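You operate a simulated robot arm through the tools that you are given. There is no shell and no other tool. Be economical: measure what you need, move in short steps, check, and stop when the job is done.

You are at the controls of a simulated two-armed robot. One attempt, no reset.

TASK
Lift the glass dome into the green lidded box with the suction lifter.
Fine: then lifter back in its spot and lid shut; no scratch or finger mark. Set down upright: suction lifter.

It is judged by the outcome, as a careful person would: the job done as asked, and still so three seconds after it is handed in. It fails if anything else is knocked over, pushed out of place, dropped, spilled or broken. Lids that push on must go on centred and level and be pressed home; caps that screw on are set level and turned clockwise until they are tight.

THE ROBOT
Two 7-joint arms with two-finger parallel grippers on one trunk, on a base that drives. Base frame: it is fixed to the floor where the robot stands at the start and does not move with it; the origin is under the middle of the robot, x ahead of it, y to its left, z up. Lengths are in mm, angles in degrees, forces in N, time in s.
The left shoulder is at the start at [70, 134, 1176], the right one opposite. With the tool pointing down near the work surface each hand reaches from about 100 to 620 mm from the robot's upright axis, wherever it stands, measured 20 degrees to its own side. Places, roughly: glass dome [250, 1250, 750]; green box lid [500, 100, 800]; green lidded box [600, 100, 700]. Payload 1.57 kg a hand.
Tool frame (each hand has its own): the origin (TCP) lies between the finger pads and is the grasp point; the fingertips stand 30 mm ahead of it; z points along the fingers, y is the line along which they close. The gripper opens to 80 mm. The fingers are 17 mm wide and 12 mm thick; the gripper's body (40 by 82 mm) begins 80 mm behind the TCP.
Orientation is told as [roll, pitch, yaw] about the base's x, y, z axes, in that order, counted from this pose: with the fingers straight down and closing along the base's y, the tool's x points along the base's -x, its y along +y and its z along -z.

THE INTERFACE
- The arms move only by the tool step_arm. It takes "left_increments", "right_increments" or both (then of equal length, played together; a hand with none holds still); each is a list of rows, each a list of 6 numbers: the shift along the base's x, y, z in mm, then the turn, a rotation vector about the base's x, y, z in degrees. In form: [[tx, ty, tz, wx, wy, wz], ...]. A call has 1 to 20 rows; each row shifts and turns the commanded pose from where the row before left it. "left_hand" and "right_hand" are, for a hand that has rows, the closure, from 0 (fully open) to 1 (shut), set as the call begins (left out, the last holds). A row lasts 0.2 s, in which the tool goes at most 50 mm and 8.6 degrees; a call with a longer step from one row to the next is refused whole, and so is a gripper value outside its range. Where a pose cannot be reached the arm comes as near as it can. A force on the tool above 40 N (or 10 N above the force at the start of the call, whichever is more), or a blocked arm, ends the call early, and 0.2 s more pass. Each finger travels about 153 mm/s and halts on what it meets, pressing with about 36 N; the grip force reading is that of the motor and also rises with nothing between the fingers. The clock runs only during rows and for 0.2 s after the last one: add rows that do not move to give the fingers time. The reply holds the time, the measured pose of the TCP, the force on the tool along the base axes, the opening and the grip force, in the units named above and with some noise, with the torque about the TCP (base axes, N m) and any sound that the robot's microphone picked up, and new pictures: "pictures" is both (left out), scene, wrist or none (wrist: the cameras of the hands that moved).
- Cameras (640 x 400 px; columns grow to the right, rows downward): "scene" is now at [132.4, 25.5, 1397.4]; the picture's right is [0.29, -0.96, 0.00], its down [-0.60, -0.19, -0.78] and it looks along [0.74, 0.23, -0.63] (base axes); focal length 252 px, centre (320, 200). "left" rides on the left gripper at [72, 7, -122] in its tool frame; the picture's right is [-0.09, 1.00, 0.00], its down [-0.84, -0.08, -0.54] and it looks along [-0.54, -0.05, 0.84] (tool axes); focal length 238 px, centre (320, 200). "right" rides on the right gripper at [72, -7, -122] in its tool frame; the picture's right is [0.09, 1.00, 0.00], its down [-0.84, 0.08, -0.54] and it looks along [-0.54, 0.05, 0.84] (tool axes); focal length 238 px, centre (320, 200). There is no depth. A picture from a camera that has moved, and an enlarged one, comes with that camera's place and axes in the base frame and with its lens.
- slide_trunk(by): slides the trunk up (or, below 0, down) by that many mm; the arms and the scene camera ride with it, the base frame stays. It gives what a move gives, with no picture.
- steer(legs): drives the robot by 1 to 6 legs, each [ahead, left, turn to the left] in mm, mm and degrees, along the robot's own axes; the way and the turn of a leg run together, so that a leg with both is an arc; at most 1500 mm and 180 degrees a leg. The arms and the cameras ride along, it lands a little off, and it stops where it bumps. It gives what a move gives, and a new picture of the scene camera.
- head_to(pan, tilt): turns the head with the scene camera to pan (to the left, within 86 degrees either way) and tilt (down, from -29 to 69), counted from straight ahead of the robot. It gives what a move gives, and a new picture of the scene camera.
- inspect(camera, box): a new picture of the part [left, top, right, bottom] of that camera's present view, enlarged. The clock stands still meanwhile.
- sign_off(): hands the job in; it is judged then, once.

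Work in short steps. Places have to be worked out from the pictures, the camera data and where the tool is seen: move nearer, look again, correct. Check each grasp and each placing, and mend what went wrong. You have 120 turns and 260 pictures in all, those below and enlarged ones among them. Open the grippers and draw the arms clear of the work before you hand the job in, unless the task says otherwise; then end with one line.

The tools are called by a JSON object that holds its "op" and its "data". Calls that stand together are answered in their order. step_arm: Moves the arms, as the interface text tells. Its arguments: {"type":"object","properties":{"left_increments":{"type":"array"},"left_hand":{"type":"number"},"right_increments":{"type":"array"},"right_hand":{"type":"number"},"pictures":{"type":"string","enum":["both","scene","wrist","none"]}},"required":[]} The other tools are called the same way: slide_trunk (by) slides the trunk up or down; steer (legs) drives the base; head_to (pan, tilt) turns the head that bears the scene camera; inspect (camera, box) takes an enlarged picture of a part of a camera's view; sign_off () hands the job in.

At the start:

```text
time: 0.0
left_eef_pos: [448.4, 304.4, 1146.7]
left_tcp_rot: [0.0, 0.0, 0.0]
left_contact_force: [-0.3, -0.2, -0.2]
left_torque: [0.0, 0.01, -0.02]
left_gripper_width: 80.0
left_finger_force: 0.0
right_eef_pos: [442.6, -105.7, 1131.2]
right_tcp_rot: [0.0, 0.0, 0.0]
right_contact_force: [0.7, -0.3, 0.3]
right_torque: [0.01, -0.01, 0.02]
right_gripper_width: 79.8
right_finger_force: 0.0
trunk travel left (down, up): [-750.0, 190.0]
robot x, y, heading: [0.4, 0.2, -0.2]
head pan, tilt: [17.0, 39.1]
```

scene: 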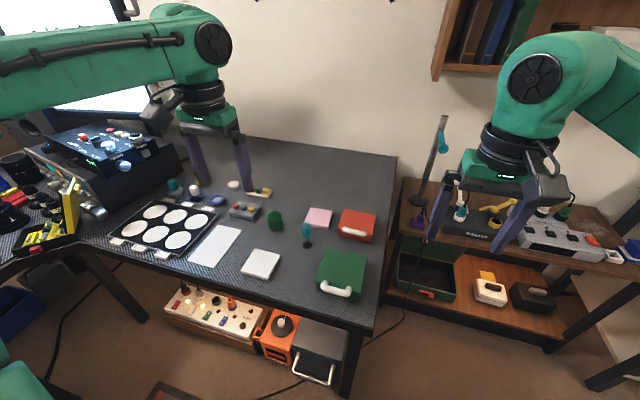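
right: 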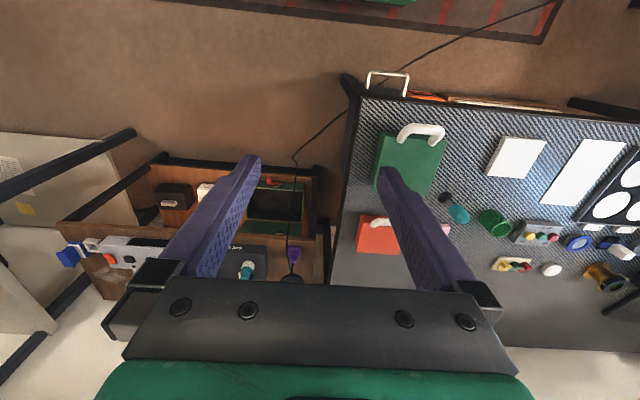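
left: 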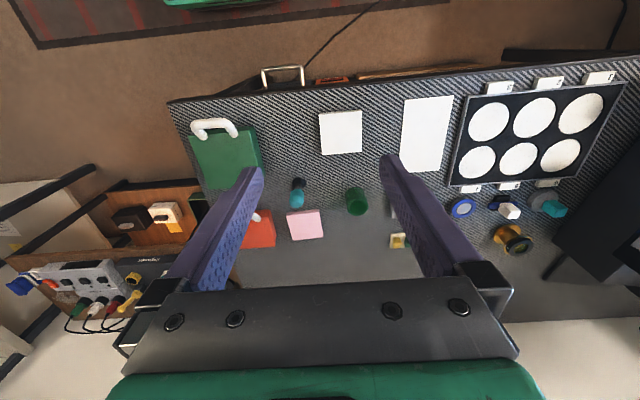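

I see the green box and its neighbours near x≈600; the dome is far to the left. I enlarge the work area and look left with the head.

{"op": "inspect", "data": {"camera": "scene", "box": [220, 180, 400, 310]}}

{"op": "head_to", "data": {"pan": 75, "tilt": 35}}

```text
3.08 times, centred on (310, 245) of scene
camera zoom: at [132.4, 25.5, 1397.4], right [0.29, -0.96, 0.0], down [-0.6, -0.19, -0.78], along [0.74, 0.23, -0.63], focal length 777 px, centre (351, 62)
```

zoom: 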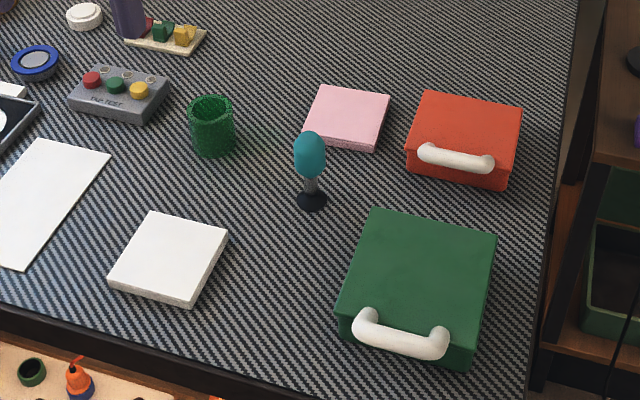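

```text
time: 1.3
left_eef_pos: [449.0, 303.6, 1146.5]
left_tcp_rot: [0.0, 0.0, 0.0]
left_contact_force: [-0.6, -0.4, -0.3]
left_torque: [0.01, 0.02, -0.01]
left_gripper_width: 79.7
left_finger_force: 0.2
right_eef_pos: [441.8, -106.3, 1130.2]
right_tcp_rot: [0.0, 0.1, 0.0]
right_contact_force: [-0.3, -0.4, 0.9]
right_torque: [0.0, 0.01, -0.01]
right_gripper_width: 79.6
right_finger_force: 0.1
trunk travel left (down, up): [-750.0, 190.0]
robot x, y, heading: [-2.0, -0.9, 0.1]
head pan, tilt: [75.0, 35.0]
camera scene: at [73.4, 85.4, 1403.7], right [0.97, -0.26, 0.0], down [-0.15, -0.55, -0.82], along [0.21, 0.79, -0.57], focal length 252 px, centre (320, 200)
```

scene: 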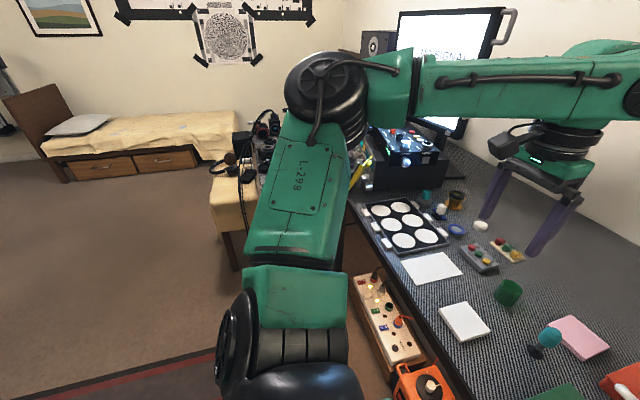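

The left arm hides the dome region. I drive left a bit to see it (floor there looks free).

{"op": "steer", "data": {"legs": [[0, 450, 0]]}}

{"op": "head_to", "data": {"pan": 60, "tilt": 35}}

```text
time: 4.0
left_eef_pos: [450.9, 748.1, 1147.5]
left_tcp_rot: [0.1, 0.0, 0.0]
left_contact_force: [-0.7, -0.4, 0.1]
left_torque: [-0.01, -0.01, 0.01]
left_gripper_width: 80.1
left_finger_force: 0.1
right_eef_pos: [443.7, 337.2, 1129.4]
right_tcp_rot: [0.1, 0.0, -0.1]
right_contact_force: [0.9, -0.5, -0.3]
right_torque: [0.01, 0.04, 0.01]
right_gripper_width: 80.2
right_finger_force: 0.1
trunk travel left (down, up): [-750.0, 190.0]
robot x, y, heading: [4.0, 448.7, -0.2]
head pan, tilt: [75.0, 35.0]
camera scene: at [74.1, 530.7, 1403.8], right [0.97, -0.26, 0.0], down [-0.15, -0.55, -0.82], along [0.21, 0.79, -0.57], focal length 252 px, centre (320, 200)
```

scene: 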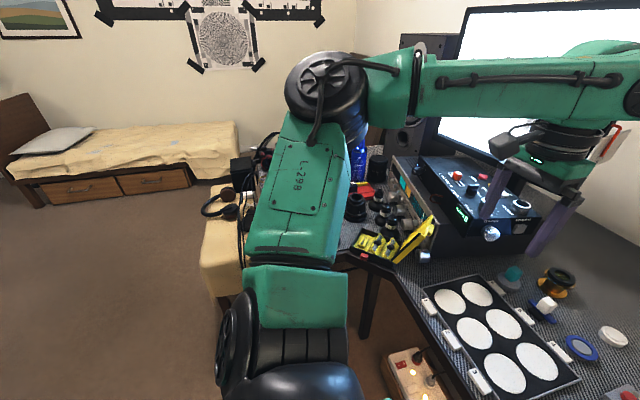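

```text
time: 4.7
left_eef_pos: [450.5, 750.9, 1147.7]
left_tcp_rot: [0.0, 0.0, -0.1]
left_contact_force: [-0.3, -0.9, 0.9]
left_torque: [0.04, -0.03, 0.0]
left_gripper_width: 79.9
left_finger_force: 0.1
right_eef_pos: [441.3, 340.4, 1130.8]
right_tcp_rot: [0.0, 0.0, -0.3]
right_contact_force: [-0.6, 0.3, -0.4]
right_torque: [0.0, -0.01, -0.01]
right_gripper_width: 80.1
right_finger_force: 0.1
trunk travel left (down, up): [-750.0, 190.0]
robot x, y, heading: [-1.6, 448.7, -0.2]
head pan, tilt: [60.0, 35.0]
camera scene: at [95.3, 523.7, 1403.6], right [0.87, -0.5, 0.0], down [-0.29, -0.5, -0.82], along [0.41, 0.71, -0.57], focal length 252 px, centre (320, 200)
```

scene: 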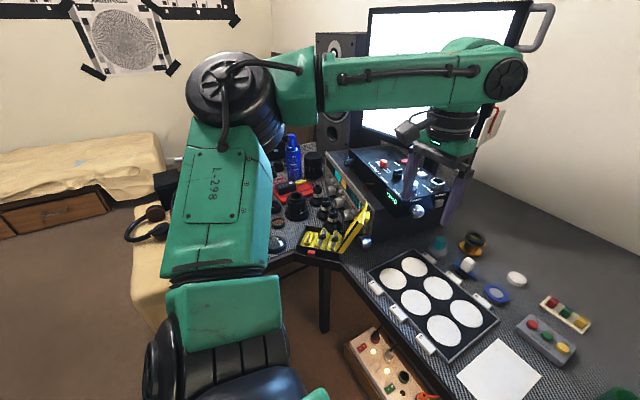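

The dome should project near (260,234), at the edge of the arm; enlarge there.

{"op": "inspect", "data": {"camera": "scene", "box": [240, 120, 440, 270]}}

```text
2.67 times, centred on (340, 195) of scene
camera zoom: at [95.3, 523.7, 1403.6], right [0.87, -0.5, 0.0], down [-0.29, -0.5, -0.82], along [0.41, 0.71, -0.57], focal length 673 px, centre (267, 213)
```

zoom: 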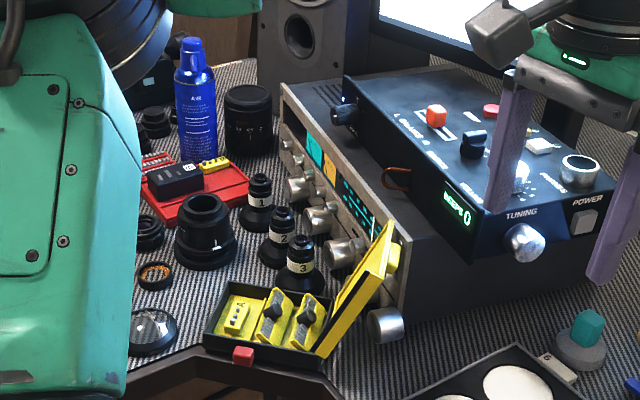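

The dome seems to be the glass lens in a black ring near (300,1217). There is also a second teal-topped item here; I enlarge both.

{"op": "inspect", "data": {"camera": "scene", "box": [416, 220, 536, 295]}}

{"op": "inspect", "data": {"camera": "scene", "box": [256, 210, 320, 260]}}

{"op": "inspect", "data": {"camera": "right", "box": [180, 60, 480, 248]}}

```text
5.33 times, centred on (476, 258) of scene
camera zoom: at [95.3, 523.7, 1403.6], right [0.87, -0.5, 0.0], down [-0.29, -0.5, -0.82], along [0.41, 0.71, -0.57], focal length 1347 px, centre (-512, -107)
```

zoom: 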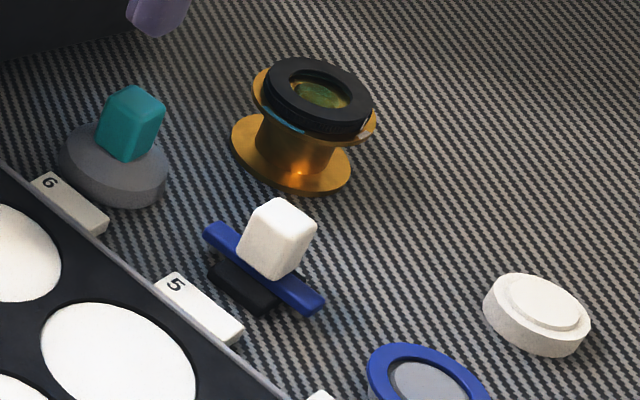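

```text
8.00 times, centred on (288, 235) of scene
camera zoom: at [95.3, 523.7, 1403.6], right [0.87, -0.5, 0.0], down [-0.29, -0.5, -0.82], along [0.41, 0.71, -0.57], focal length 2020 px, centre (576, -80)
```

zoom: 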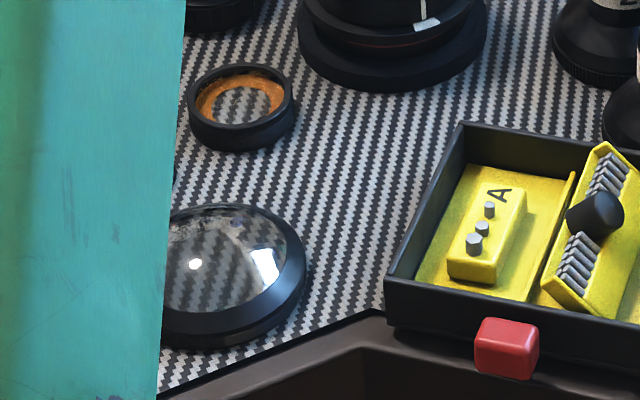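

```text
2.13 times, centred on (330, 154) of right
camera zoom: at [369.5, 333.7, 1252.3], right [-0.09, 1.0, 0.0], down [0.84, 0.08, 0.54], along [0.54, 0.05, -0.84], focal length 507 px, centre (299, 298)
```

zoom: 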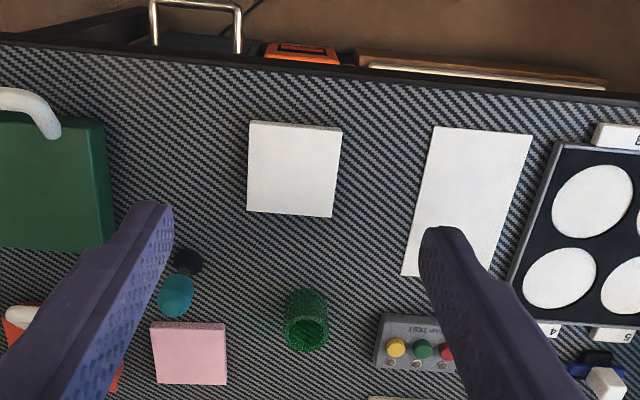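

Lifter = teal bulb on black cup beside the green box. I drive back toward the box, a little nearer, and look down at it.

{"op": "steer", "data": {"legs": [[0, -320, 0], [110, 0, 0]]}}

{"op": "head_to", "data": {"pan": 5, "tilt": 50}}

```text
time: 7.7
left_eef_pos: [557.4, 432.0, 1148.1]
left_tcp_rot: [0.1, -0.1, 0.0]
left_contact_force: [-0.3, -0.2, 0.0]
left_torque: [0.02, -0.01, 0.01]
left_gripper_width: 80.1
left_finger_force: 0.1
right_eef_pos: [550.7, 21.9, 1130.4]
right_tcp_rot: [0.1, 0.0, -0.1]
right_contact_force: [0.5, 0.2, -0.9]
right_torque: [-0.02, 0.0, 0.0]
right_gripper_width: 80.0
right_finger_force: 0.0
trunk travel left (down, up): [-750.0, 190.0]
robot x, y, heading: [113.7, 129.9, -0.4]
head pan, tilt: [60.0, 35.0]
camera scene: at [203.0, 204.1, 1403.9], right [0.87, -0.5, 0.0], down [-0.29, -0.5, -0.82], along [0.41, 0.71, -0.57], focal length 252 px, centre (320, 200)
```

scene: 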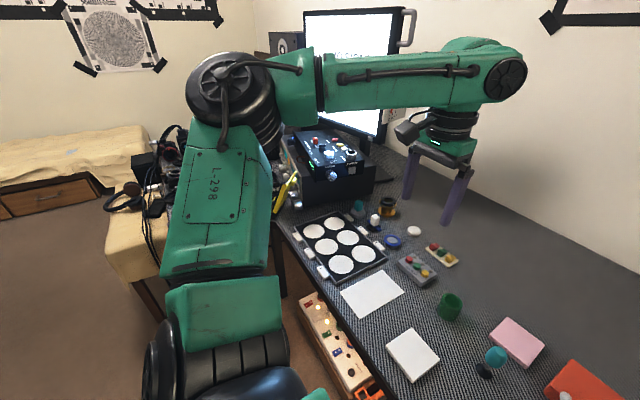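

```text
time: 8.9
left_eef_pos: [560.9, 433.0, 1146.8]
left_tcp_rot: [0.0, 0.1, 0.0]
left_contact_force: [-0.3, -0.1, 0.3]
left_torque: [-0.02, 0.01, 0.01]
left_gripper_width: 80.0
left_finger_force: 0.0
right_eef_pos: [552.9, 21.1, 1129.1]
right_tcp_rot: [0.0, 0.0, 0.0]
right_contact_force: [0.2, 0.9, 0.5]
right_torque: [0.0, -0.04, -0.03]
right_gripper_width: 80.0
right_finger_force: 0.1
trunk travel left (down, up): [-750.0, 190.0]
robot x, y, heading: [114.4, 129.5, 0.1]
head pan, tilt: [5.0, 50.0]
camera scene: at [238.1, 135.2, 1381.9], right [0.09, -1.0, 0.0], down [-0.76, -0.07, -0.64], along [0.64, 0.06, -0.77], focal length 252 px, centre (320, 200)
```

scene: 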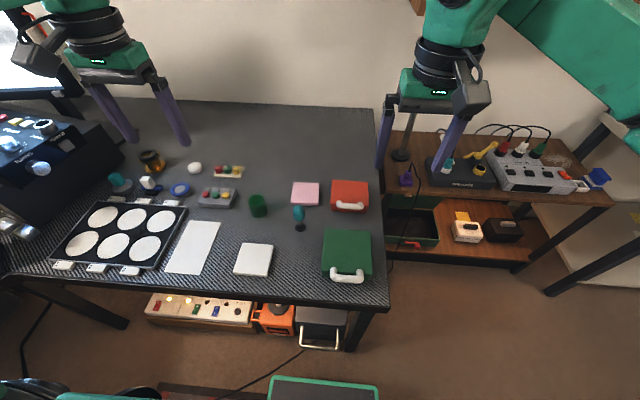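

Enlarge lifter and box from here.

{"op": "inspect", "data": {"camera": "scene", "box": [275, 190, 395, 290]}}

{"op": "inspect", "data": {"camera": "scene", "box": [284, 195, 316, 235]}}

```text
4.00 times, centred on (335, 240) of scene
camera zoom: at [238.1, 135.2, 1381.9], right [0.09, -1.0, 0.0], down [-0.76, -0.07, -0.64], along [0.64, 0.06, -0.77], focal length 1010 px, centre (260, 40)
```

zoom: 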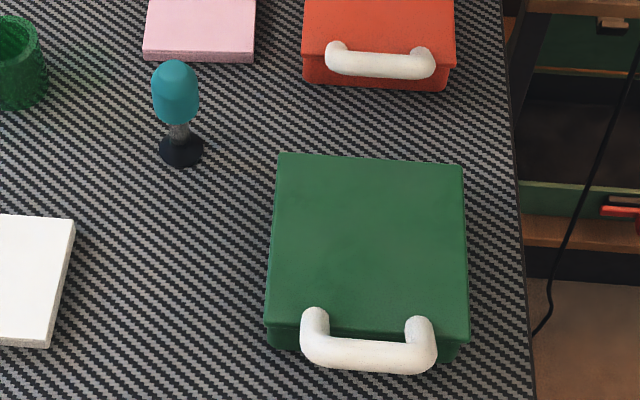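

```text
10.00 times, centred on (300, 215) of scene
camera zoom: at [238.1, 135.2, 1381.9], right [0.09, -1.0, 0.0], down [-0.76, -0.07, -0.64], along [0.64, 0.06, -0.77], focal length 2525 px, centre (520, 50)
```

zoom: 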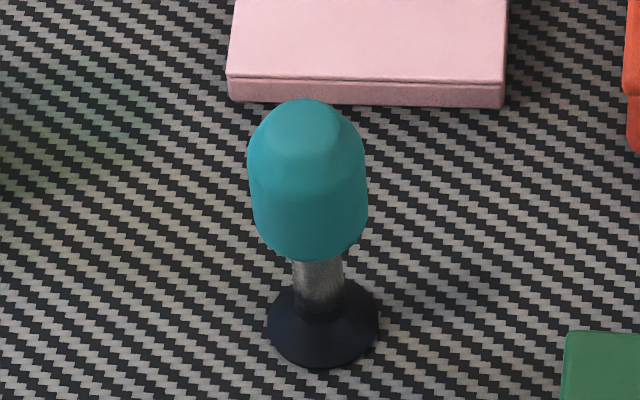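

Lifter base ≈ (688,242), bulb ≈ z 760–805; box lid ≈ 130×130 centred (580,94), top z≈770. I lower both hands for close wrist views.

{"op": "step_arm", "data": {"right_increments": [[-15, 13, -40, 0, 0, 0], [-15, 15, -40, 0, 0, 0], [-15, 15, -40, 0, 0, 0], [-15, 15, -40, 0, 0, 0], [-13, 15, -40, 0, 0, 0]], "left_increments": [[5, -38, -40, 0, 0, 0], [5, -38, -40, 0, 0, 0], [5, -38, -40, 0, 0, 0], [5, -38, -40, 0, 0, 0], [5, -35, -40, 0, 0, 0]], "pictures": "wrist"}}

```text
refused: row 1 steps farther than a row can; nothing moved
```

Row too long; split into 6.

{"op": "step_arm", "data": {"right_increments": [[-12, 12, -33, 0, 0, 0], [-12, 12, -33, 0, 0, 0], [-12, 12, -33, 0, 0, 0], [-12, 12, -33, 0, 0, 0], [-12, 12, -33, 0, 0, 0], [-12, 12, -33, 0, 0, 0]], "left_increments": [[3, -31, -33, 0, 0, 0], [3, -31, -33, 0, 0, 0], [3, -31, -33, 0, 0, 0], [3, -31, -33, 0, 0, 0], [3, -31, -33, 0, 0, 0], [3, -31, -33, 0, 0, 0]], "pictures": "wrist"}}

```text
time: 10.3
left_eef_pos: [579.1, 246.2, 947.9]
left_tcp_rot: [0.0, -0.1, 0.1]
left_contact_force: [0.5, 0.8, 0.0]
left_torque: [0.02, 0.0, -0.04]
left_gripper_width: 79.9
left_finger_force: 0.1
right_eef_pos: [482.5, 93.0, 932.6]
right_tcp_rot: [0.0, 0.0, 0.0]
right_contact_force: [0.7, 0.1, -0.2]
right_torque: [-0.02, 0.01, 0.01]
right_gripper_width: 80.1
right_finger_force: 0.0
trunk travel left (down, up): [-750.0, 190.0]
robot x, y, heading: [111.9, 129.6, -0.1]
head pan, tilt: [5.0, 50.0]
camera right: at [408.9, 87.4, 1054.7], right [-0.09, 1.0, 0.0], down [0.84, 0.08, 0.54], along [0.54, 0.05, -0.84], focal length 238 px, centre (320, 200)
camera left: at [506.7, 252.1, 1069.2], right [0.09, 1.0, 0.0], down [0.84, -0.08, 0.54], along [0.54, -0.05, -0.84], focal length 238 px, centre (320, 200)
```

right: 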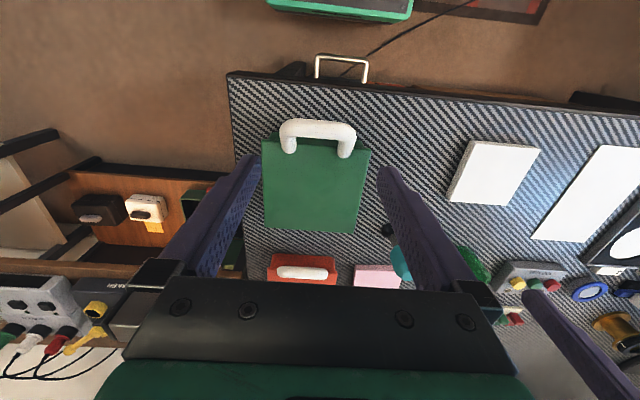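
left: 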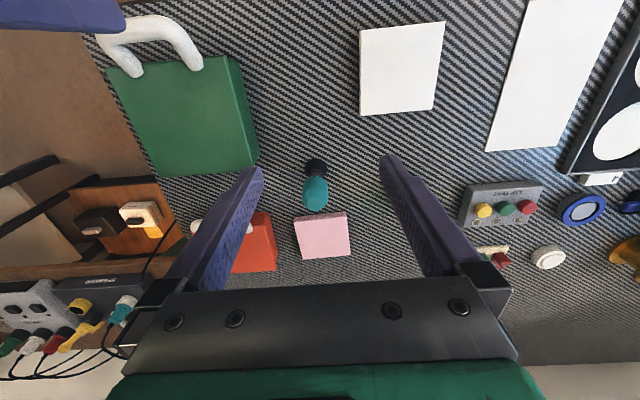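

Zoom in on the handle and the lifter.

{"op": "inspect", "data": {"camera": "right", "box": [245, 105, 395, 240]}}

{"op": "inspect", "data": {"camera": "left", "box": [290, 145, 350, 225]}}

{"op": "inspect", "data": {"camera": "left", "box": [90, 0, 270, 180]}}

```text
2.96 times, centred on (320, 172) of right
camera zoom: at [408.9, 87.4, 1054.7], right [-0.09, 1.0, 0.0], down [0.84, 0.08, 0.54], along [0.54, 0.05, -0.84], focal length 706 px, centre (320, 282)
```

zoom: 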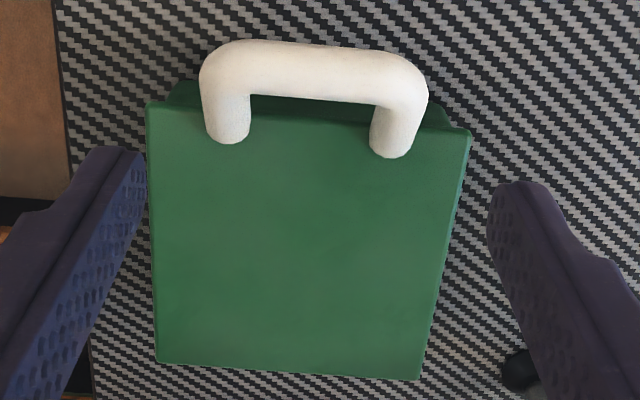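

```text
5.00 times, centred on (320, 185) of left
camera zoom: at [506.7, 252.1, 1069.2], right [0.09, 1.0, 0.0], down [0.84, -0.08, 0.54], along [0.54, -0.05, -0.84], focal length 1192 px, centre (320, 275)
```

zoom: 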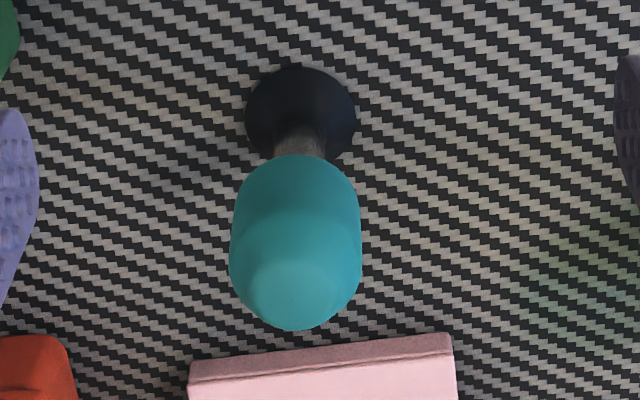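

```text
2.22 times, centred on (180, 90) of left
camera zoom: at [506.7, 252.1, 1069.2], right [0.09, 1.0, 0.0], down [0.84, -0.08, 0.54], along [0.54, -0.05, -0.84], focal length 530 px, centre (631, 444)
```

zoom: 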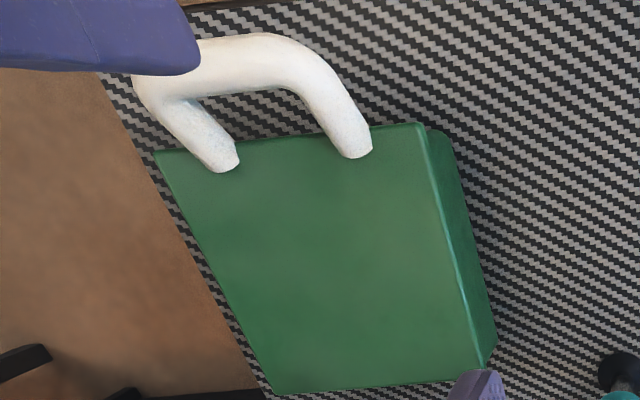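

The handle arches up from the lid's front edge, bar ≈ (475,92,834), along y. I turn the right hand 90° so that its fingers close along x above the bar, and look.

{"op": "step_arm", "data": {"right_increments": [[0, 0, 0, 0, 0, 8.5], [0, 0, 0, 0, 0, 8.5], [0, 0, 0, 0, 0, 8.5], [0, 0, 0, 0, 0, 8.5], [0, 0, 0, 0, 0, 8.5], [0, 0, 0, 0, 0, 8.5], [0, 0, 0, 0, 0, 8.5], [0, 0, 0, 0, 0, 8.5], [0, 0, 0, 0, 0, 8.5], [0, 0, 0, 0, 0, 8.5], [0, 0, 0, 0, 0, 5]], "pictures": "both"}}

```text
time: 12.7
left_eef_pos: [577.8, 247.3, 948.8]
left_tcp_rot: [-0.1, 0.0, -0.1]
left_contact_force: [-0.1, 0.8, -1.2]
left_torque: [0.0, 0.01, 0.05]
left_gripper_width: 80.1
left_finger_force: 0.0
right_eef_pos: [480.5, 92.3, 932.7]
right_tcp_rot: [0.0, 0.1, 59.6]
right_contact_force: [-0.5, -0.2, -0.1]
right_torque: [-0.02, -0.01, -0.01]
right_gripper_width: 79.9
right_finger_force: 0.0
right hand out of reach, approached as far as the arm can: row 8, 9, 10, 11
trunk travel left (down, up): [-750.0, 190.0]
robot x, y, heading: [109.1, 127.6, -0.2]
head pan, tilt: [5.0, 50.0]
camera scene: at [238.0, 135.1, 1381.9], right [0.09, -1.0, 0.0], down [-0.76, -0.07, -0.64], along [0.64, 0.06, -0.77], focal length 252 px, centre (320, 200)
camera right: at [448.8, 28.6, 1054.2], right [-0.9, 0.43, 0.0], down [0.36, 0.76, 0.54], along [0.23, 0.49, -0.84], focal length 238 px, centre (320, 200)
```

scene: 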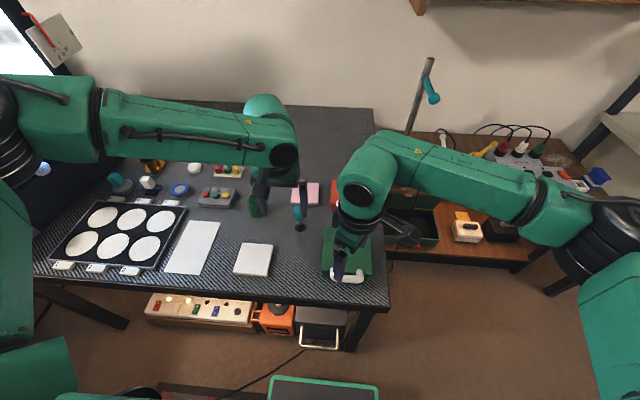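
right: 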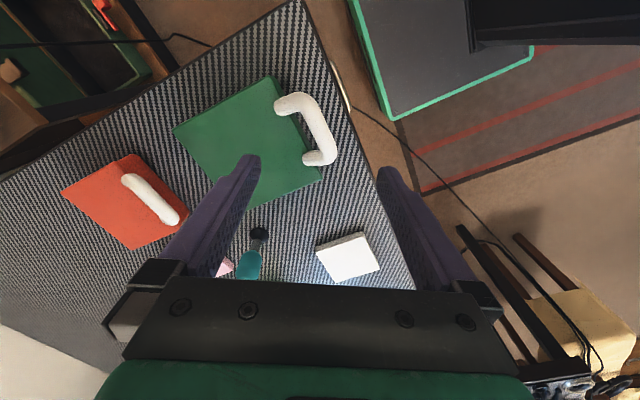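

Yaw +90 is beyond the wrist; I try the other direction, moving the left hand aside as well.

{"op": "step_arm", "data": {"right_increments": [[0, 0, 0, 0, 0, -8.5], [0, 0, 0, 0, 0, -8.5], [0, 0, 0, 0, 0, -8.5], [0, 0, 0, 0, 0, -8.5], [0, 0, 0, 0, 0, -8.5], [0, 0, 0, 0, 0, -8.5], [0, 0, 0, 0, 0, -8.5], [0, 0, 0, 0, 0, -8.5], [0, 0, 0, 0, 0, -8.5], [0, 0, 0, 0, 0, -8.5], [0, 0, 0, 0, 0, -8.5], [0, 0, 0, 0, 0, -8.5], [0, 0, 0, 0, 0, -8.5], [0, 0, 0, 0, 0, -8.5], [0, 0, 0, 0, 0, -8.5], [0, 0, 0, 0, 0, -8.5], [0, 0, 0, 0, 0, -8.5], [0, 0, 0, 0, 0, -5.5]], "left_increments": [[0, 30, 20, 0, 0, 0], [0, 30, 20, 0, 0, 0], [0, 30, 20, 0, 0, 0], [0, 0, 0, 0, 0, 0], [0, 0, 0, 0, 0, 0], [0, 0, 0, 0, 0, 0], [0, 0, 0, 0, 0, 0], [0, 0, 0, 0, 0, 0], [0, 0, 0, 0, 0, 0], [0, 0, 0, 0, 0, 0], [0, 0, 0, 0, 0, 0], [0, 0, 0, 0, 0, 0], [0, 0, 0, 0, 0, 0], [0, 0, 0, 0, 0, 0], [0, 0, 0, 0, 0, 0], [0, 0, 0, 0, 0, 0], [0, 0, 0, 0, 0, 0], [0, 0, 0, 0, 0, 0]], "pictures": "both"}}

```text
time: 16.5
left_eef_pos: [577.9, 337.4, 1008.2]
left_tcp_rot: [0.1, 0.0, 0.1]
left_contact_force: [0.1, -0.3, 0.3]
left_torque: [-0.01, 0.03, 0.01]
left_gripper_width: 80.0
left_finger_force: 0.0
right_eef_pos: [480.0, 93.6, 931.4]
right_tcp_rot: [0.0, 0.0, -90.7]
right_contact_force: [-1.0, -0.5, 1.0]
right_torque: [-0.01, -0.03, 0.03]
right_gripper_width: 80.1
right_finger_force: 0.0
trunk travel left (down, up): [-750.0, 190.0]
robot x, y, heading: [112.5, 129.8, -0.1]
head pan, tilt: [5.0, 50.0]
camera scene: at [238.0, 135.1, 1381.9], right [0.09, -1.0, 0.0], down [-0.76, -0.07, -0.64], along [0.64, 0.06, -0.77], focal length 252 px, centre (320, 200)
camera right: at [473.9, 166.1, 1054.3], right [1.0, 0.08, 0.0], down [0.07, -0.84, 0.54], along [0.04, -0.54, -0.84], focal length 238 px, centre (320, 200)
camera left: at [505.7, 343.3, 1130.1], right [0.09, 1.0, 0.0], down [0.84, -0.08, 0.54], along [0.54, -0.05, -0.84], focal length 238 px, centre (320, 200)
```

scene: 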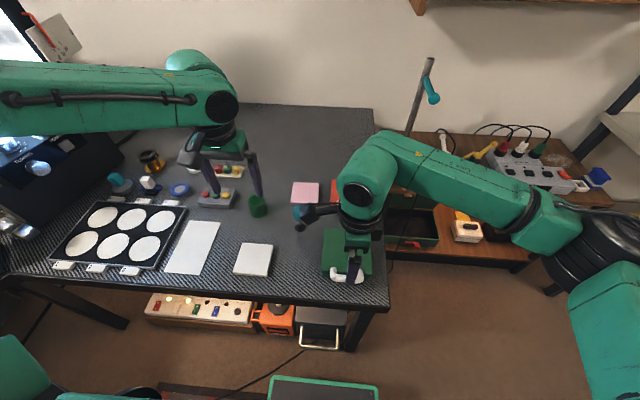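
right: 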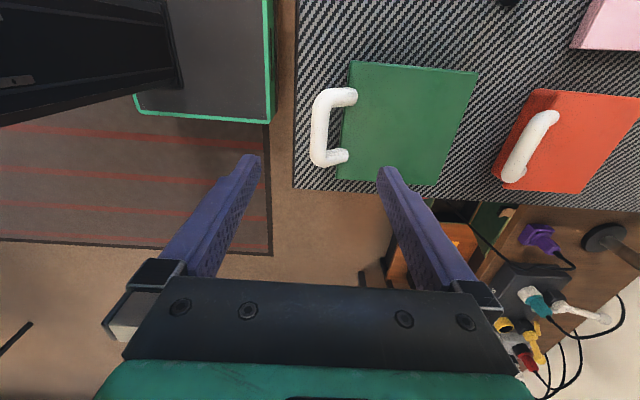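
left: 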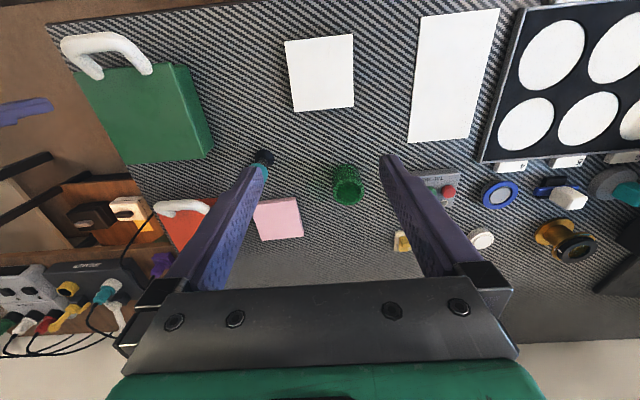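

Yaw −90 works. Bar estimate now (480,93,~803). I lower to z≈860 with fingers part closed and look again.

{"op": "step_arm", "data": {"right_increments": [[0, 0, -25, 0, 0, 0], [0, 0, -25, 0, 0, 0], [0, 0, -21, 0, 0, 0]], "right_hand": 0.3, "pictures": "both"}}

{"op": "inspect", "data": {"camera": "scene", "box": [290, 200, 410, 300]}}

{"op": "inspect", "data": {"camera": "left", "box": [0, 0, 240, 170]}}

```text
time: 17.3
left_eef_pos: [578.0, 338.4, 1008.4]
left_tcp_rot: [0.0, 0.0, 0.0]
left_contact_force: [0.6, -0.5, -0.3]
left_torque: [-0.02, -0.01, 0.02]
left_gripper_width: 80.2
left_finger_force: 0.1
right_eef_pos: [481.4, 93.9, 861.9]
right_tcp_rot: [0.1, -0.1, -90.5]
right_contact_force: [0.1, -0.1, 0.6]
right_torque: [0.02, -0.02, 0.0]
right_gripper_width: 55.8
right_finger_force: 0.1
trunk travel left (down, up): [-750.0, 190.0]
robot x, y, heading: [107.1, 126.4, 0.1]
head pan, tilt: [5.0, 50.0]
camera scene: at [238.1, 135.1, 1382.0], right [0.09, -1.0, 0.0], down [-0.76, -0.07, -0.64], along [0.64, 0.06, -0.77], focal length 252 px, centre (320, 200)
camera right: at [473.6, 165.6, 983.5], right [1.0, 0.08, 0.0], down [0.07, -0.84, 0.54], along [0.05, -0.54, -0.84], focal length 238 px, centre (320, 200)
```

scene: 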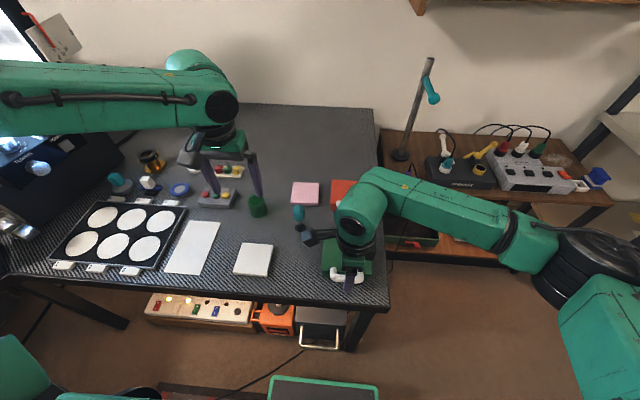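
right: 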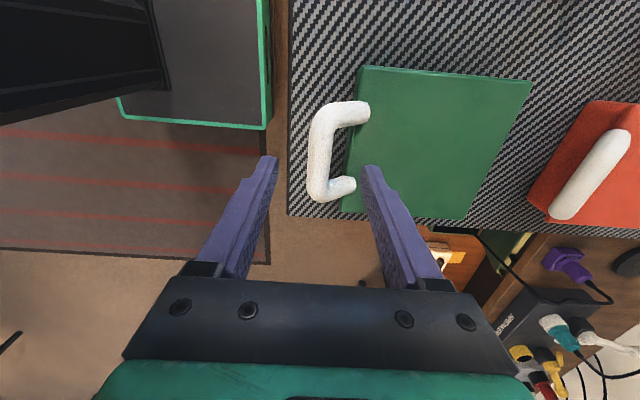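

```text
4.00 times, centred on (350, 250) of scene
camera zoom: at [238.1, 135.1, 1382.0], right [0.09, -1.0, 0.0], down [-0.76, -0.07, -0.64], along [0.64, 0.06, -0.77], focal length 1010 px, centre (200, 0)
```

zoom: 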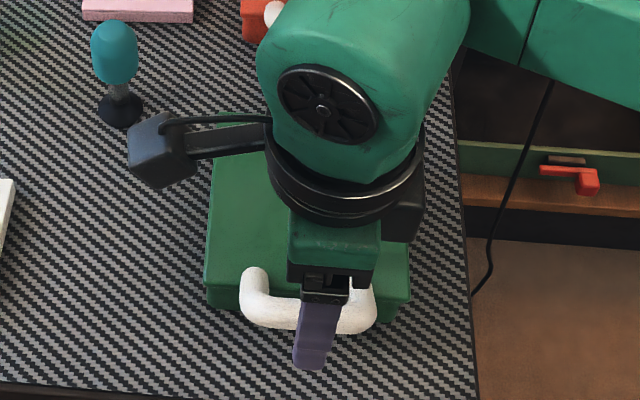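

```text
2.35 times, centred on (120, 85) of left
camera zoom: at [505.8, 343.2, 1130.0], right [0.09, 1.0, 0.0], down [0.84, -0.08, 0.54], along [0.54, -0.05, -0.84], focal length 561 px, centre (791, 471)
```

zoom: 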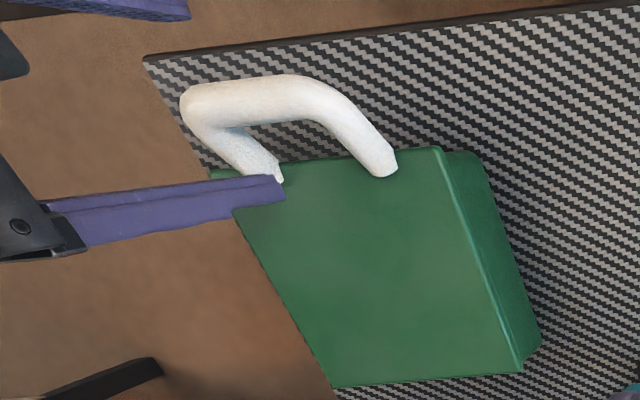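

Bar ≈ (481,92,~808). Descend to z≈822 with a narrower opening, watching forces.

{"op": "step_arm", "data": {"right_increments": [[0, 0, 0, 0, 0, 0], [0, 0, -15, 0, 0, 0], [0, 0, -15, 0, 0, 0], [0, 0, -10, 0, 0, 0]], "right_hand": 0.45, "pictures": "wrist"}}

{"op": "inspect", "data": {"camera": "left", "box": [0, 0, 240, 170]}}

```text
time: 18.3
left_eef_pos: [577.5, 337.5, 1010.4]
left_tcp_rot: [0.0, -0.1, 0.0]
left_contact_force: [-1.0, 0.1, 0.7]
left_torque: [0.01, 0.02, 0.0]
left_gripper_width: 79.9
left_finger_force: 0.1
right_eef_pos: [482.5, 93.5, 820.1]
right_tcp_rot: [0.1, 0.0, -90.5]
right_contact_force: [-1.4, -0.7, 2.5]
right_torque: [0.0, -0.03, -0.04]
right_gripper_width: 43.6
right_finger_force: 0.1
trunk travel left (down, up): [-750.0, 190.0]
robot x, y, heading: [110.6, 129.3, 0.0]
head pan, tilt: [5.0, 50.0]
camera right: at [473.8, 165.7, 943.2], right [1.0, 0.08, 0.0], down [0.07, -0.84, 0.54], along [0.05, -0.54, -0.84], focal length 238 px, centre (320, 200)
```

right: 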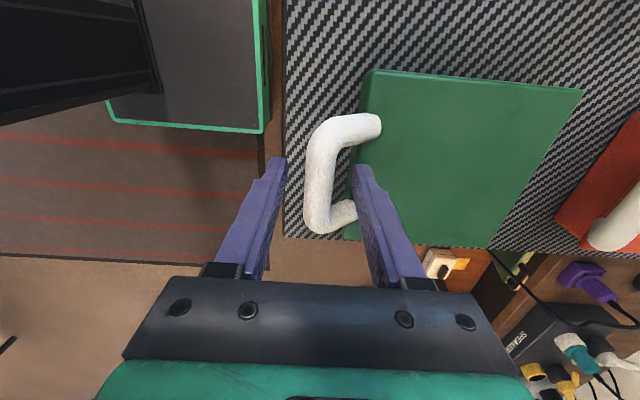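

```text
2.35 times, centred on (120, 85) of left
camera zoom: at [505.3, 343.0, 1130.4], right [0.09, 1.0, 0.0], down [0.84, -0.08, 0.54], along [0.54, -0.05, -0.84], focal length 561 px, centre (791, 471)
```

zoom: 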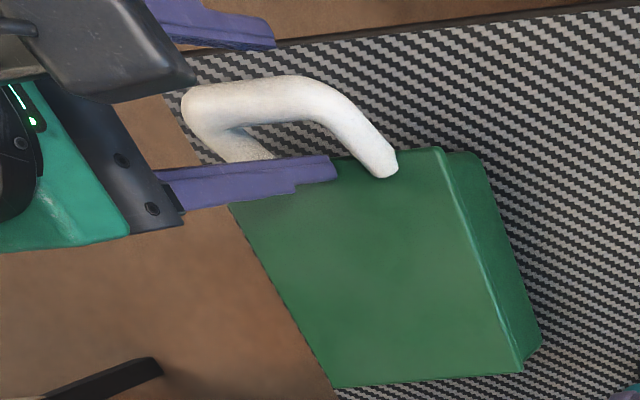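

Bar may be a bit lower (~795), so I narrow to ~32 mm and descend 14 mm more with force watch.

{"op": "step_arm", "data": {"right_increments": [[0, 0, 0, 0, 0, 0], [0, 0, -5, 0, 0, 0], [0, 0, -5, 0, 0, 0], [0, 0, -4, 0, 0, 0]], "right_hand": 0.6, "pictures": "none"}}

{"op": "step_arm", "data": {"right_increments": [[0, 0, 0, 0, 0, 0], [0, 0, 0, 0, 0, 0], [0, 0, 0, 0, 0, 0]], "right_hand": 1.0, "pictures": "wrist"}}

```text
time: 19.1
left_eef_pos: [574.6, 336.6, 1010.1]
left_tcp_rot: [0.1, -0.1, -0.1]
left_contact_force: [0.0, 0.4, -0.8]
left_torque: [0.01, 0.01, 0.03]
left_gripper_width: 80.1
left_finger_force: 0.1
right_eef_pos: [482.8, 92.4, 819.1]
right_tcp_rot: [0.6, 0.3, -90.7]
right_contact_force: [-4.2, -8.0, 29.1]
right_torque: [-0.32, -0.56, -0.21]
right_gripper_width: 29.2
right_finger_force: 0.1
trunk travel left (down, up): [-750.0, 190.0]
robot x, y, heading: [116.2, 127.6, -0.1]
head pan, tilt: [5.0, 50.0]
stopped in row 3 (right hand): the force on the tool passed its limit at 45 N (the readings are from after the stop); the commanded pose is now the measured one
```

```text
time: 19.9
left_eef_pos: [573.2, 336.4, 1011.1]
left_tcp_rot: [0.1, -0.3, 0.0]
left_contact_force: [0.8, 0.8, -1.5]
left_torque: [-0.01, 0.04, -0.02]
left_gripper_width: 80.1
left_finger_force: 0.1
right_eef_pos: [480.6, 94.1, 817.6]
right_tcp_rot: [0.6, 0.3, -90.6]
right_contact_force: [-3.9, -6.5, 25.6]
right_torque: [0.19, 0.05, 0.57]
right_gripper_width: 17.4
right_finger_force: 32.0
trunk travel left (down, up): [-750.0, 190.0]
robot x, y, heading: [109.1, 128.9, 0.0]
head pan, tilt: [5.0, 50.0]
camera right: at [472.4, 165.5, 940.6], right [1.0, 0.08, 0.01], down [0.06, -0.84, 0.54], along [0.05, -0.54, -0.84], focal length 238 px, centre (320, 200)
```

right: 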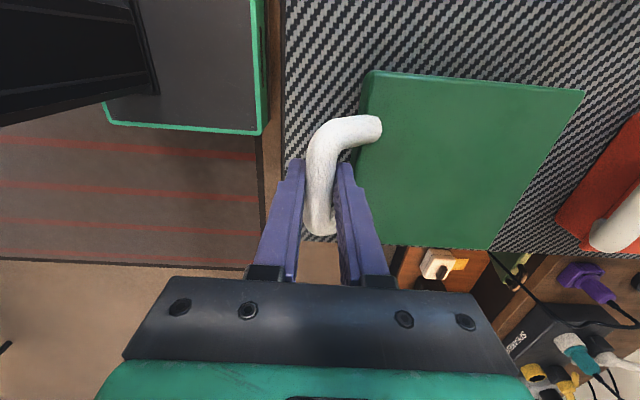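

Bar gripped (17 mm). Lift 20 mm along a slight arc and see whether the lid hinges.

{"op": "step_arm", "data": {"right_increments": [[0, 0, 6, 0, 0, 0], [0, 0, 7, 0, 0, 0], [1, 0, 8, 0, 0, 0]], "pictures": "wrist"}}

{"op": "inspect", "data": {"camera": "left", "box": [0, 0, 240, 170]}}

```text
time: 20.7
left_eef_pos: [576.4, 335.7, 1009.2]
left_tcp_rot: [0.0, 0.0, 0.0]
left_contact_force: [0.2, -0.2, 0.3]
left_torque: [0.03, -0.03, 0.04]
left_gripper_width: 80.0
left_finger_force: 0.0
right_eef_pos: [484.0, 93.5, 836.5]
right_tcp_rot: [0.5, 0.2, -90.7]
right_contact_force: [-2.0, -0.9, -2.5]
right_torque: [0.01, 0.25, 0.55]
right_gripper_width: 17.5
right_finger_force: 32.4
trunk travel left (down, up): [-750.0, 190.0]
robot x, y, heading: [110.0, 129.0, -0.0]
head pan, tilt: [5.0, 50.0]
camera right: at [477.1, 165.7, 959.7], right [1.0, 0.08, 0.01], down [0.06, -0.84, 0.54], along [0.05, -0.54, -0.84], focal length 238 px, centre (320, 200)
```

right: 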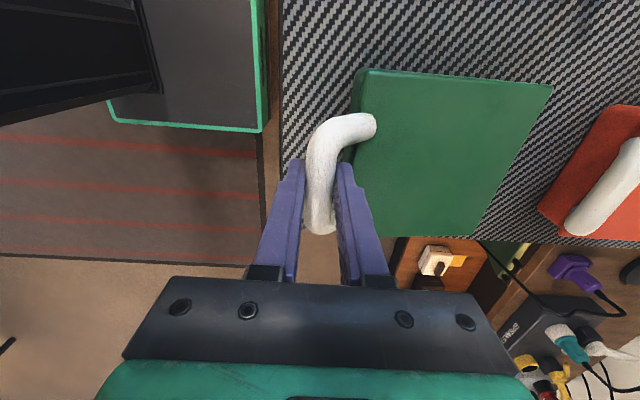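

```text
2.35 times, centred on (120, 85) of left
camera zoom: at [505.9, 342.7, 1130.1], right [0.09, 1.0, 0.0], down [0.84, -0.08, 0.54], along [0.54, -0.05, -0.84], focal length 561 px, centre (791, 471)
```

zoom: 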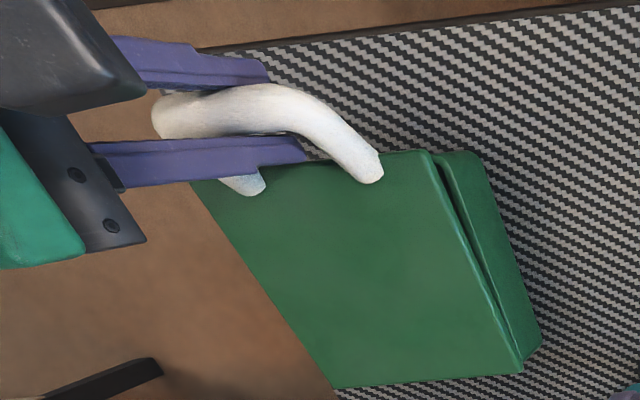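

It is hinged at the rear. I follow the arc about (640, z≈772), first to ≈47°.

{"op": "step_arm", "data": {"right_increments": [[3.9, 0, 10.5, 0, 0, 0], [3.9, 0, 10.6, 0, 0, 0], [5.3, 0, 9.9, 0, 0, 0], [5.3, 0, 9.8, 0, 0, 0], [6.6, 0, 9.1, 0, 0, 0], [6.7, 0, 9, 0, 0, 0], [7.8, 0, 8.1, 0, 0, 0], [7.9, 0, 8, 0, 0, 0], [8.9, 0, 6.9, 0, 0, 0], [8.9, 0, 6.8, 0, 0, 0]], "pictures": "both"}}

```text
time: 22.9
left_eef_pos: [576.9, 336.0, 1009.8]
left_tcp_rot: [0.1, 0.0, 0.0]
left_contact_force: [0.2, 0.1, 0.4]
left_torque: [-0.03, 0.0, 0.03]
left_gripper_width: 79.9
left_finger_force: 0.0
right_eef_pos: [548.7, 94.2, 926.6]
right_tcp_rot: [0.5, 0.2, -90.7]
right_contact_force: [-3.3, -1.7, 2.3]
right_torque: [-0.08, 0.19, 0.2]
right_gripper_width: 17.5
right_finger_force: 32.4
trunk travel left (down, up): [-750.0, 190.0]
robot x, y, heading: [110.7, 125.0, -0.1]
head pan, tilt: [5.0, 50.0]
camera scene: at [236.7, 134.6, 1382.1], right [0.09, -1.0, 0.0], down [-0.76, -0.07, -0.64], along [0.64, 0.06, -0.77], focal length 252 px, centre (320, 200)
camera right: at [541.4, 165.8, 1049.3], right [1.0, 0.08, 0.01], down [0.06, -0.84, 0.54], along [0.05, -0.54, -0.84], focal length 238 px, centre (320, 200)
```

scene: 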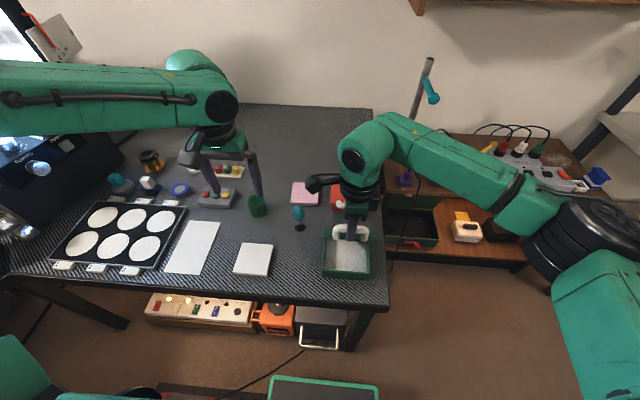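
right: 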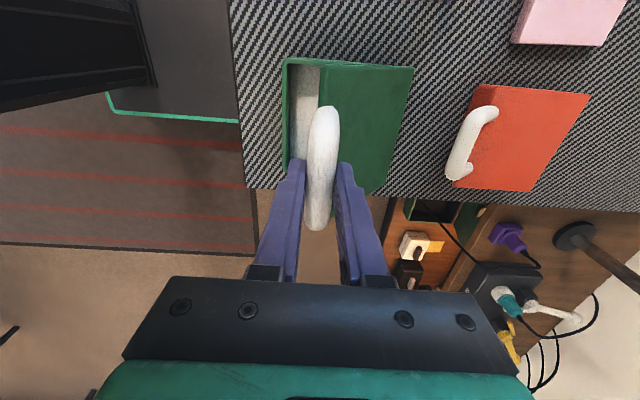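

Lid opens well, low forces. Continue the arc to ≈100°.

{"op": "step_arm", "data": {"right_increments": [[9.7, 0, 5.6, 0, 0, 0], [9.8, 0, 5.6, 0, 0, 0], [10.4, 0, 4.2, 0, 0, 0], [10.5, 0, 4.1, 0, 0, 0], [10.9, 0, 2.7, 0, 0, 0], [10.9, 0, 2.6, 0, 0, 0], [11.1, 0, 1.1, 0, 0, 0], [11.2, 0, 1.1, 0, 0, 0], [11.2, 0, -0.4, 0, 0, 0], [11.3, 0, -0.5, 0, 0, 0], [11, 0, -2, 0, 0, 0], [11.1, 0, -2, 0, 0, 0], [10.6, 0, -3.5, 0, 0, 0]], "pictures": "both"}}

{"op": "inspect", "data": {"camera": "scene", "box": [290, 180, 410, 300]}}

```text
time: 25.7
left_eef_pos: [577.6, 337.2, 1008.6]
left_tcp_rot: [0.0, -0.1, 0.0]
left_contact_force: [0.6, 0.3, -0.2]
left_torque: [-0.01, 0.0, -0.01]
left_gripper_width: 79.6
left_finger_force: 0.0
right_eef_pos: [688.3, 94.3, 943.9]
right_tcp_rot: [0.6, 0.1, -90.7]
right_contact_force: [-0.7, -0.5, 0.5]
right_torque: [-0.11, 0.26, -0.25]
right_gripper_width: 17.4
right_finger_force: 32.4
trunk travel left (down, up): [-750.0, 190.0]
robot x, y, heading: [111.3, 130.8, -0.2]
head pan, tilt: [5.0, 50.0]
camera scene: at [237.5, 135.2, 1382.0], right [0.09, -1.0, 0.0], down [-0.76, -0.07, -0.64], along [0.64, 0.06, -0.77], focal length 252 px, centre (320, 200)
camera right: at [681.4, 166.0, 1066.9], right [1.0, 0.08, 0.01], down [0.06, -0.84, 0.54], along [0.05, -0.54, -0.84], focal length 238 px, centre (320, 200)
```

scene: 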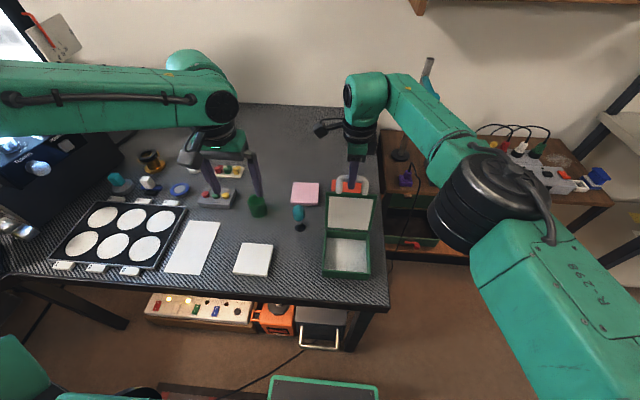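
right: 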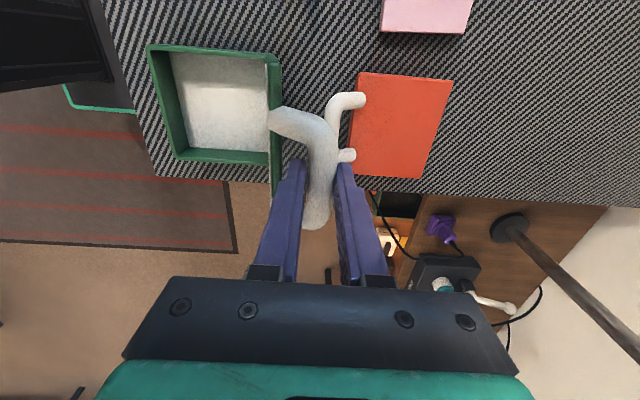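

```text
3.33 times, centred on (350, 240) of scene
camera zoom: at [237.5, 135.2, 1382.0], right [0.09, -1.0, 0.0], down [-0.76, -0.07, -0.64], along [0.64, 0.06, -0.77], focal length 842 px, centre (220, 67)
```

zoom: 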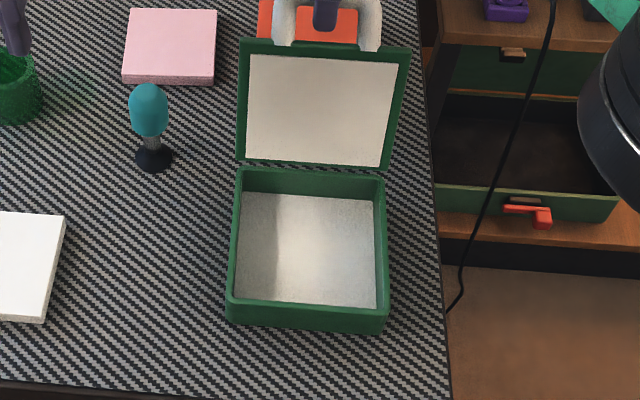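

Lid stands near/just past vertical. I nudge a few mm more back, checking for a stop.

{"op": "step_arm", "data": {"right_increments": [[10, 0, -4, 0, 0, 0], [10, 0, -5, 0, 0, 0]], "pictures": "none"}}

```text
time: 26.3
left_eef_pos: [577.7, 338.9, 1008.2]
left_tcp_rot: [0.0, -0.1, 0.0]
left_contact_force: [-0.8, -0.5, -0.7]
left_torque: [-0.02, 0.02, 0.0]
left_gripper_width: 80.0
left_finger_force: 0.1
right_eef_pos: [693.1, 93.4, 942.0]
right_tcp_rot: [0.8, 0.3, -90.5]
right_contact_force: [7.5, 0.7, 18.6]
right_torque: [0.1, -0.08, -0.19]
right_gripper_width: 17.7
right_finger_force: 32.4
right hand out of reach, approached as far as the arm can: row 1, 2
trunk travel left (down, up): [-750.0, 190.0]
robot x, y, heading: [110.0, 127.1, 0.0]
head pan, tilt: [5.0, 50.0]
```

Reach limit. Open the fingers slightly and see if the lid stays.

{"op": "step_arm", "data": {"right_increments": [[-6, 0, 4, 0, 0, 0], [0, 0, 0, 0, 0, 0], [0, 0, 0, 0, 0, 0]], "right_hand": 0.6, "pictures": "wrist"}}

```text
time: 27.1
left_eef_pos: [577.9, 337.5, 1009.0]
left_tcp_rot: [0.0, 0.0, 0.0]
left_contact_force: [0.2, 0.7, -0.4]
left_torque: [0.02, 0.03, 0.05]
left_gripper_width: 79.9
left_finger_force: 0.1
right_eef_pos: [687.4, 92.5, 944.1]
right_tcp_rot: [0.3, 0.3, -90.6]
right_contact_force: [0.3, -0.5, 0.8]
right_torque: [-0.04, -0.02, -0.01]
right_gripper_width: 32.1
right_finger_force: 0.2
trunk travel left (down, up): [-750.0, 190.0]
robot x, y, heading: [112.9, 126.6, 0.1]
head pan, tilt: [5.0, 50.0]
camera right: at [679.8, 164.7, 1066.0], right [1.0, 0.08, 0.01], down [0.06, -0.84, 0.54], along [0.05, -0.54, -0.84], focal length 238 px, centre (320, 200)
```

right: 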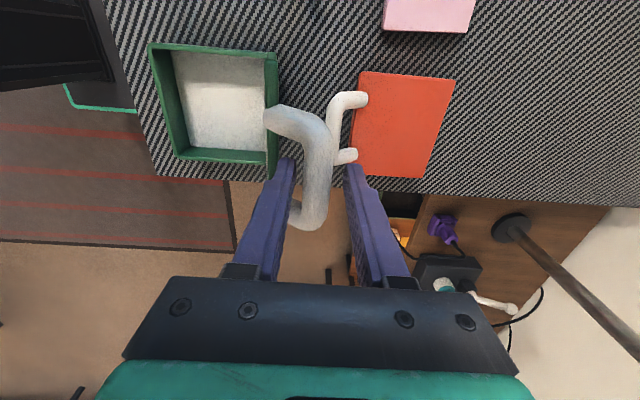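

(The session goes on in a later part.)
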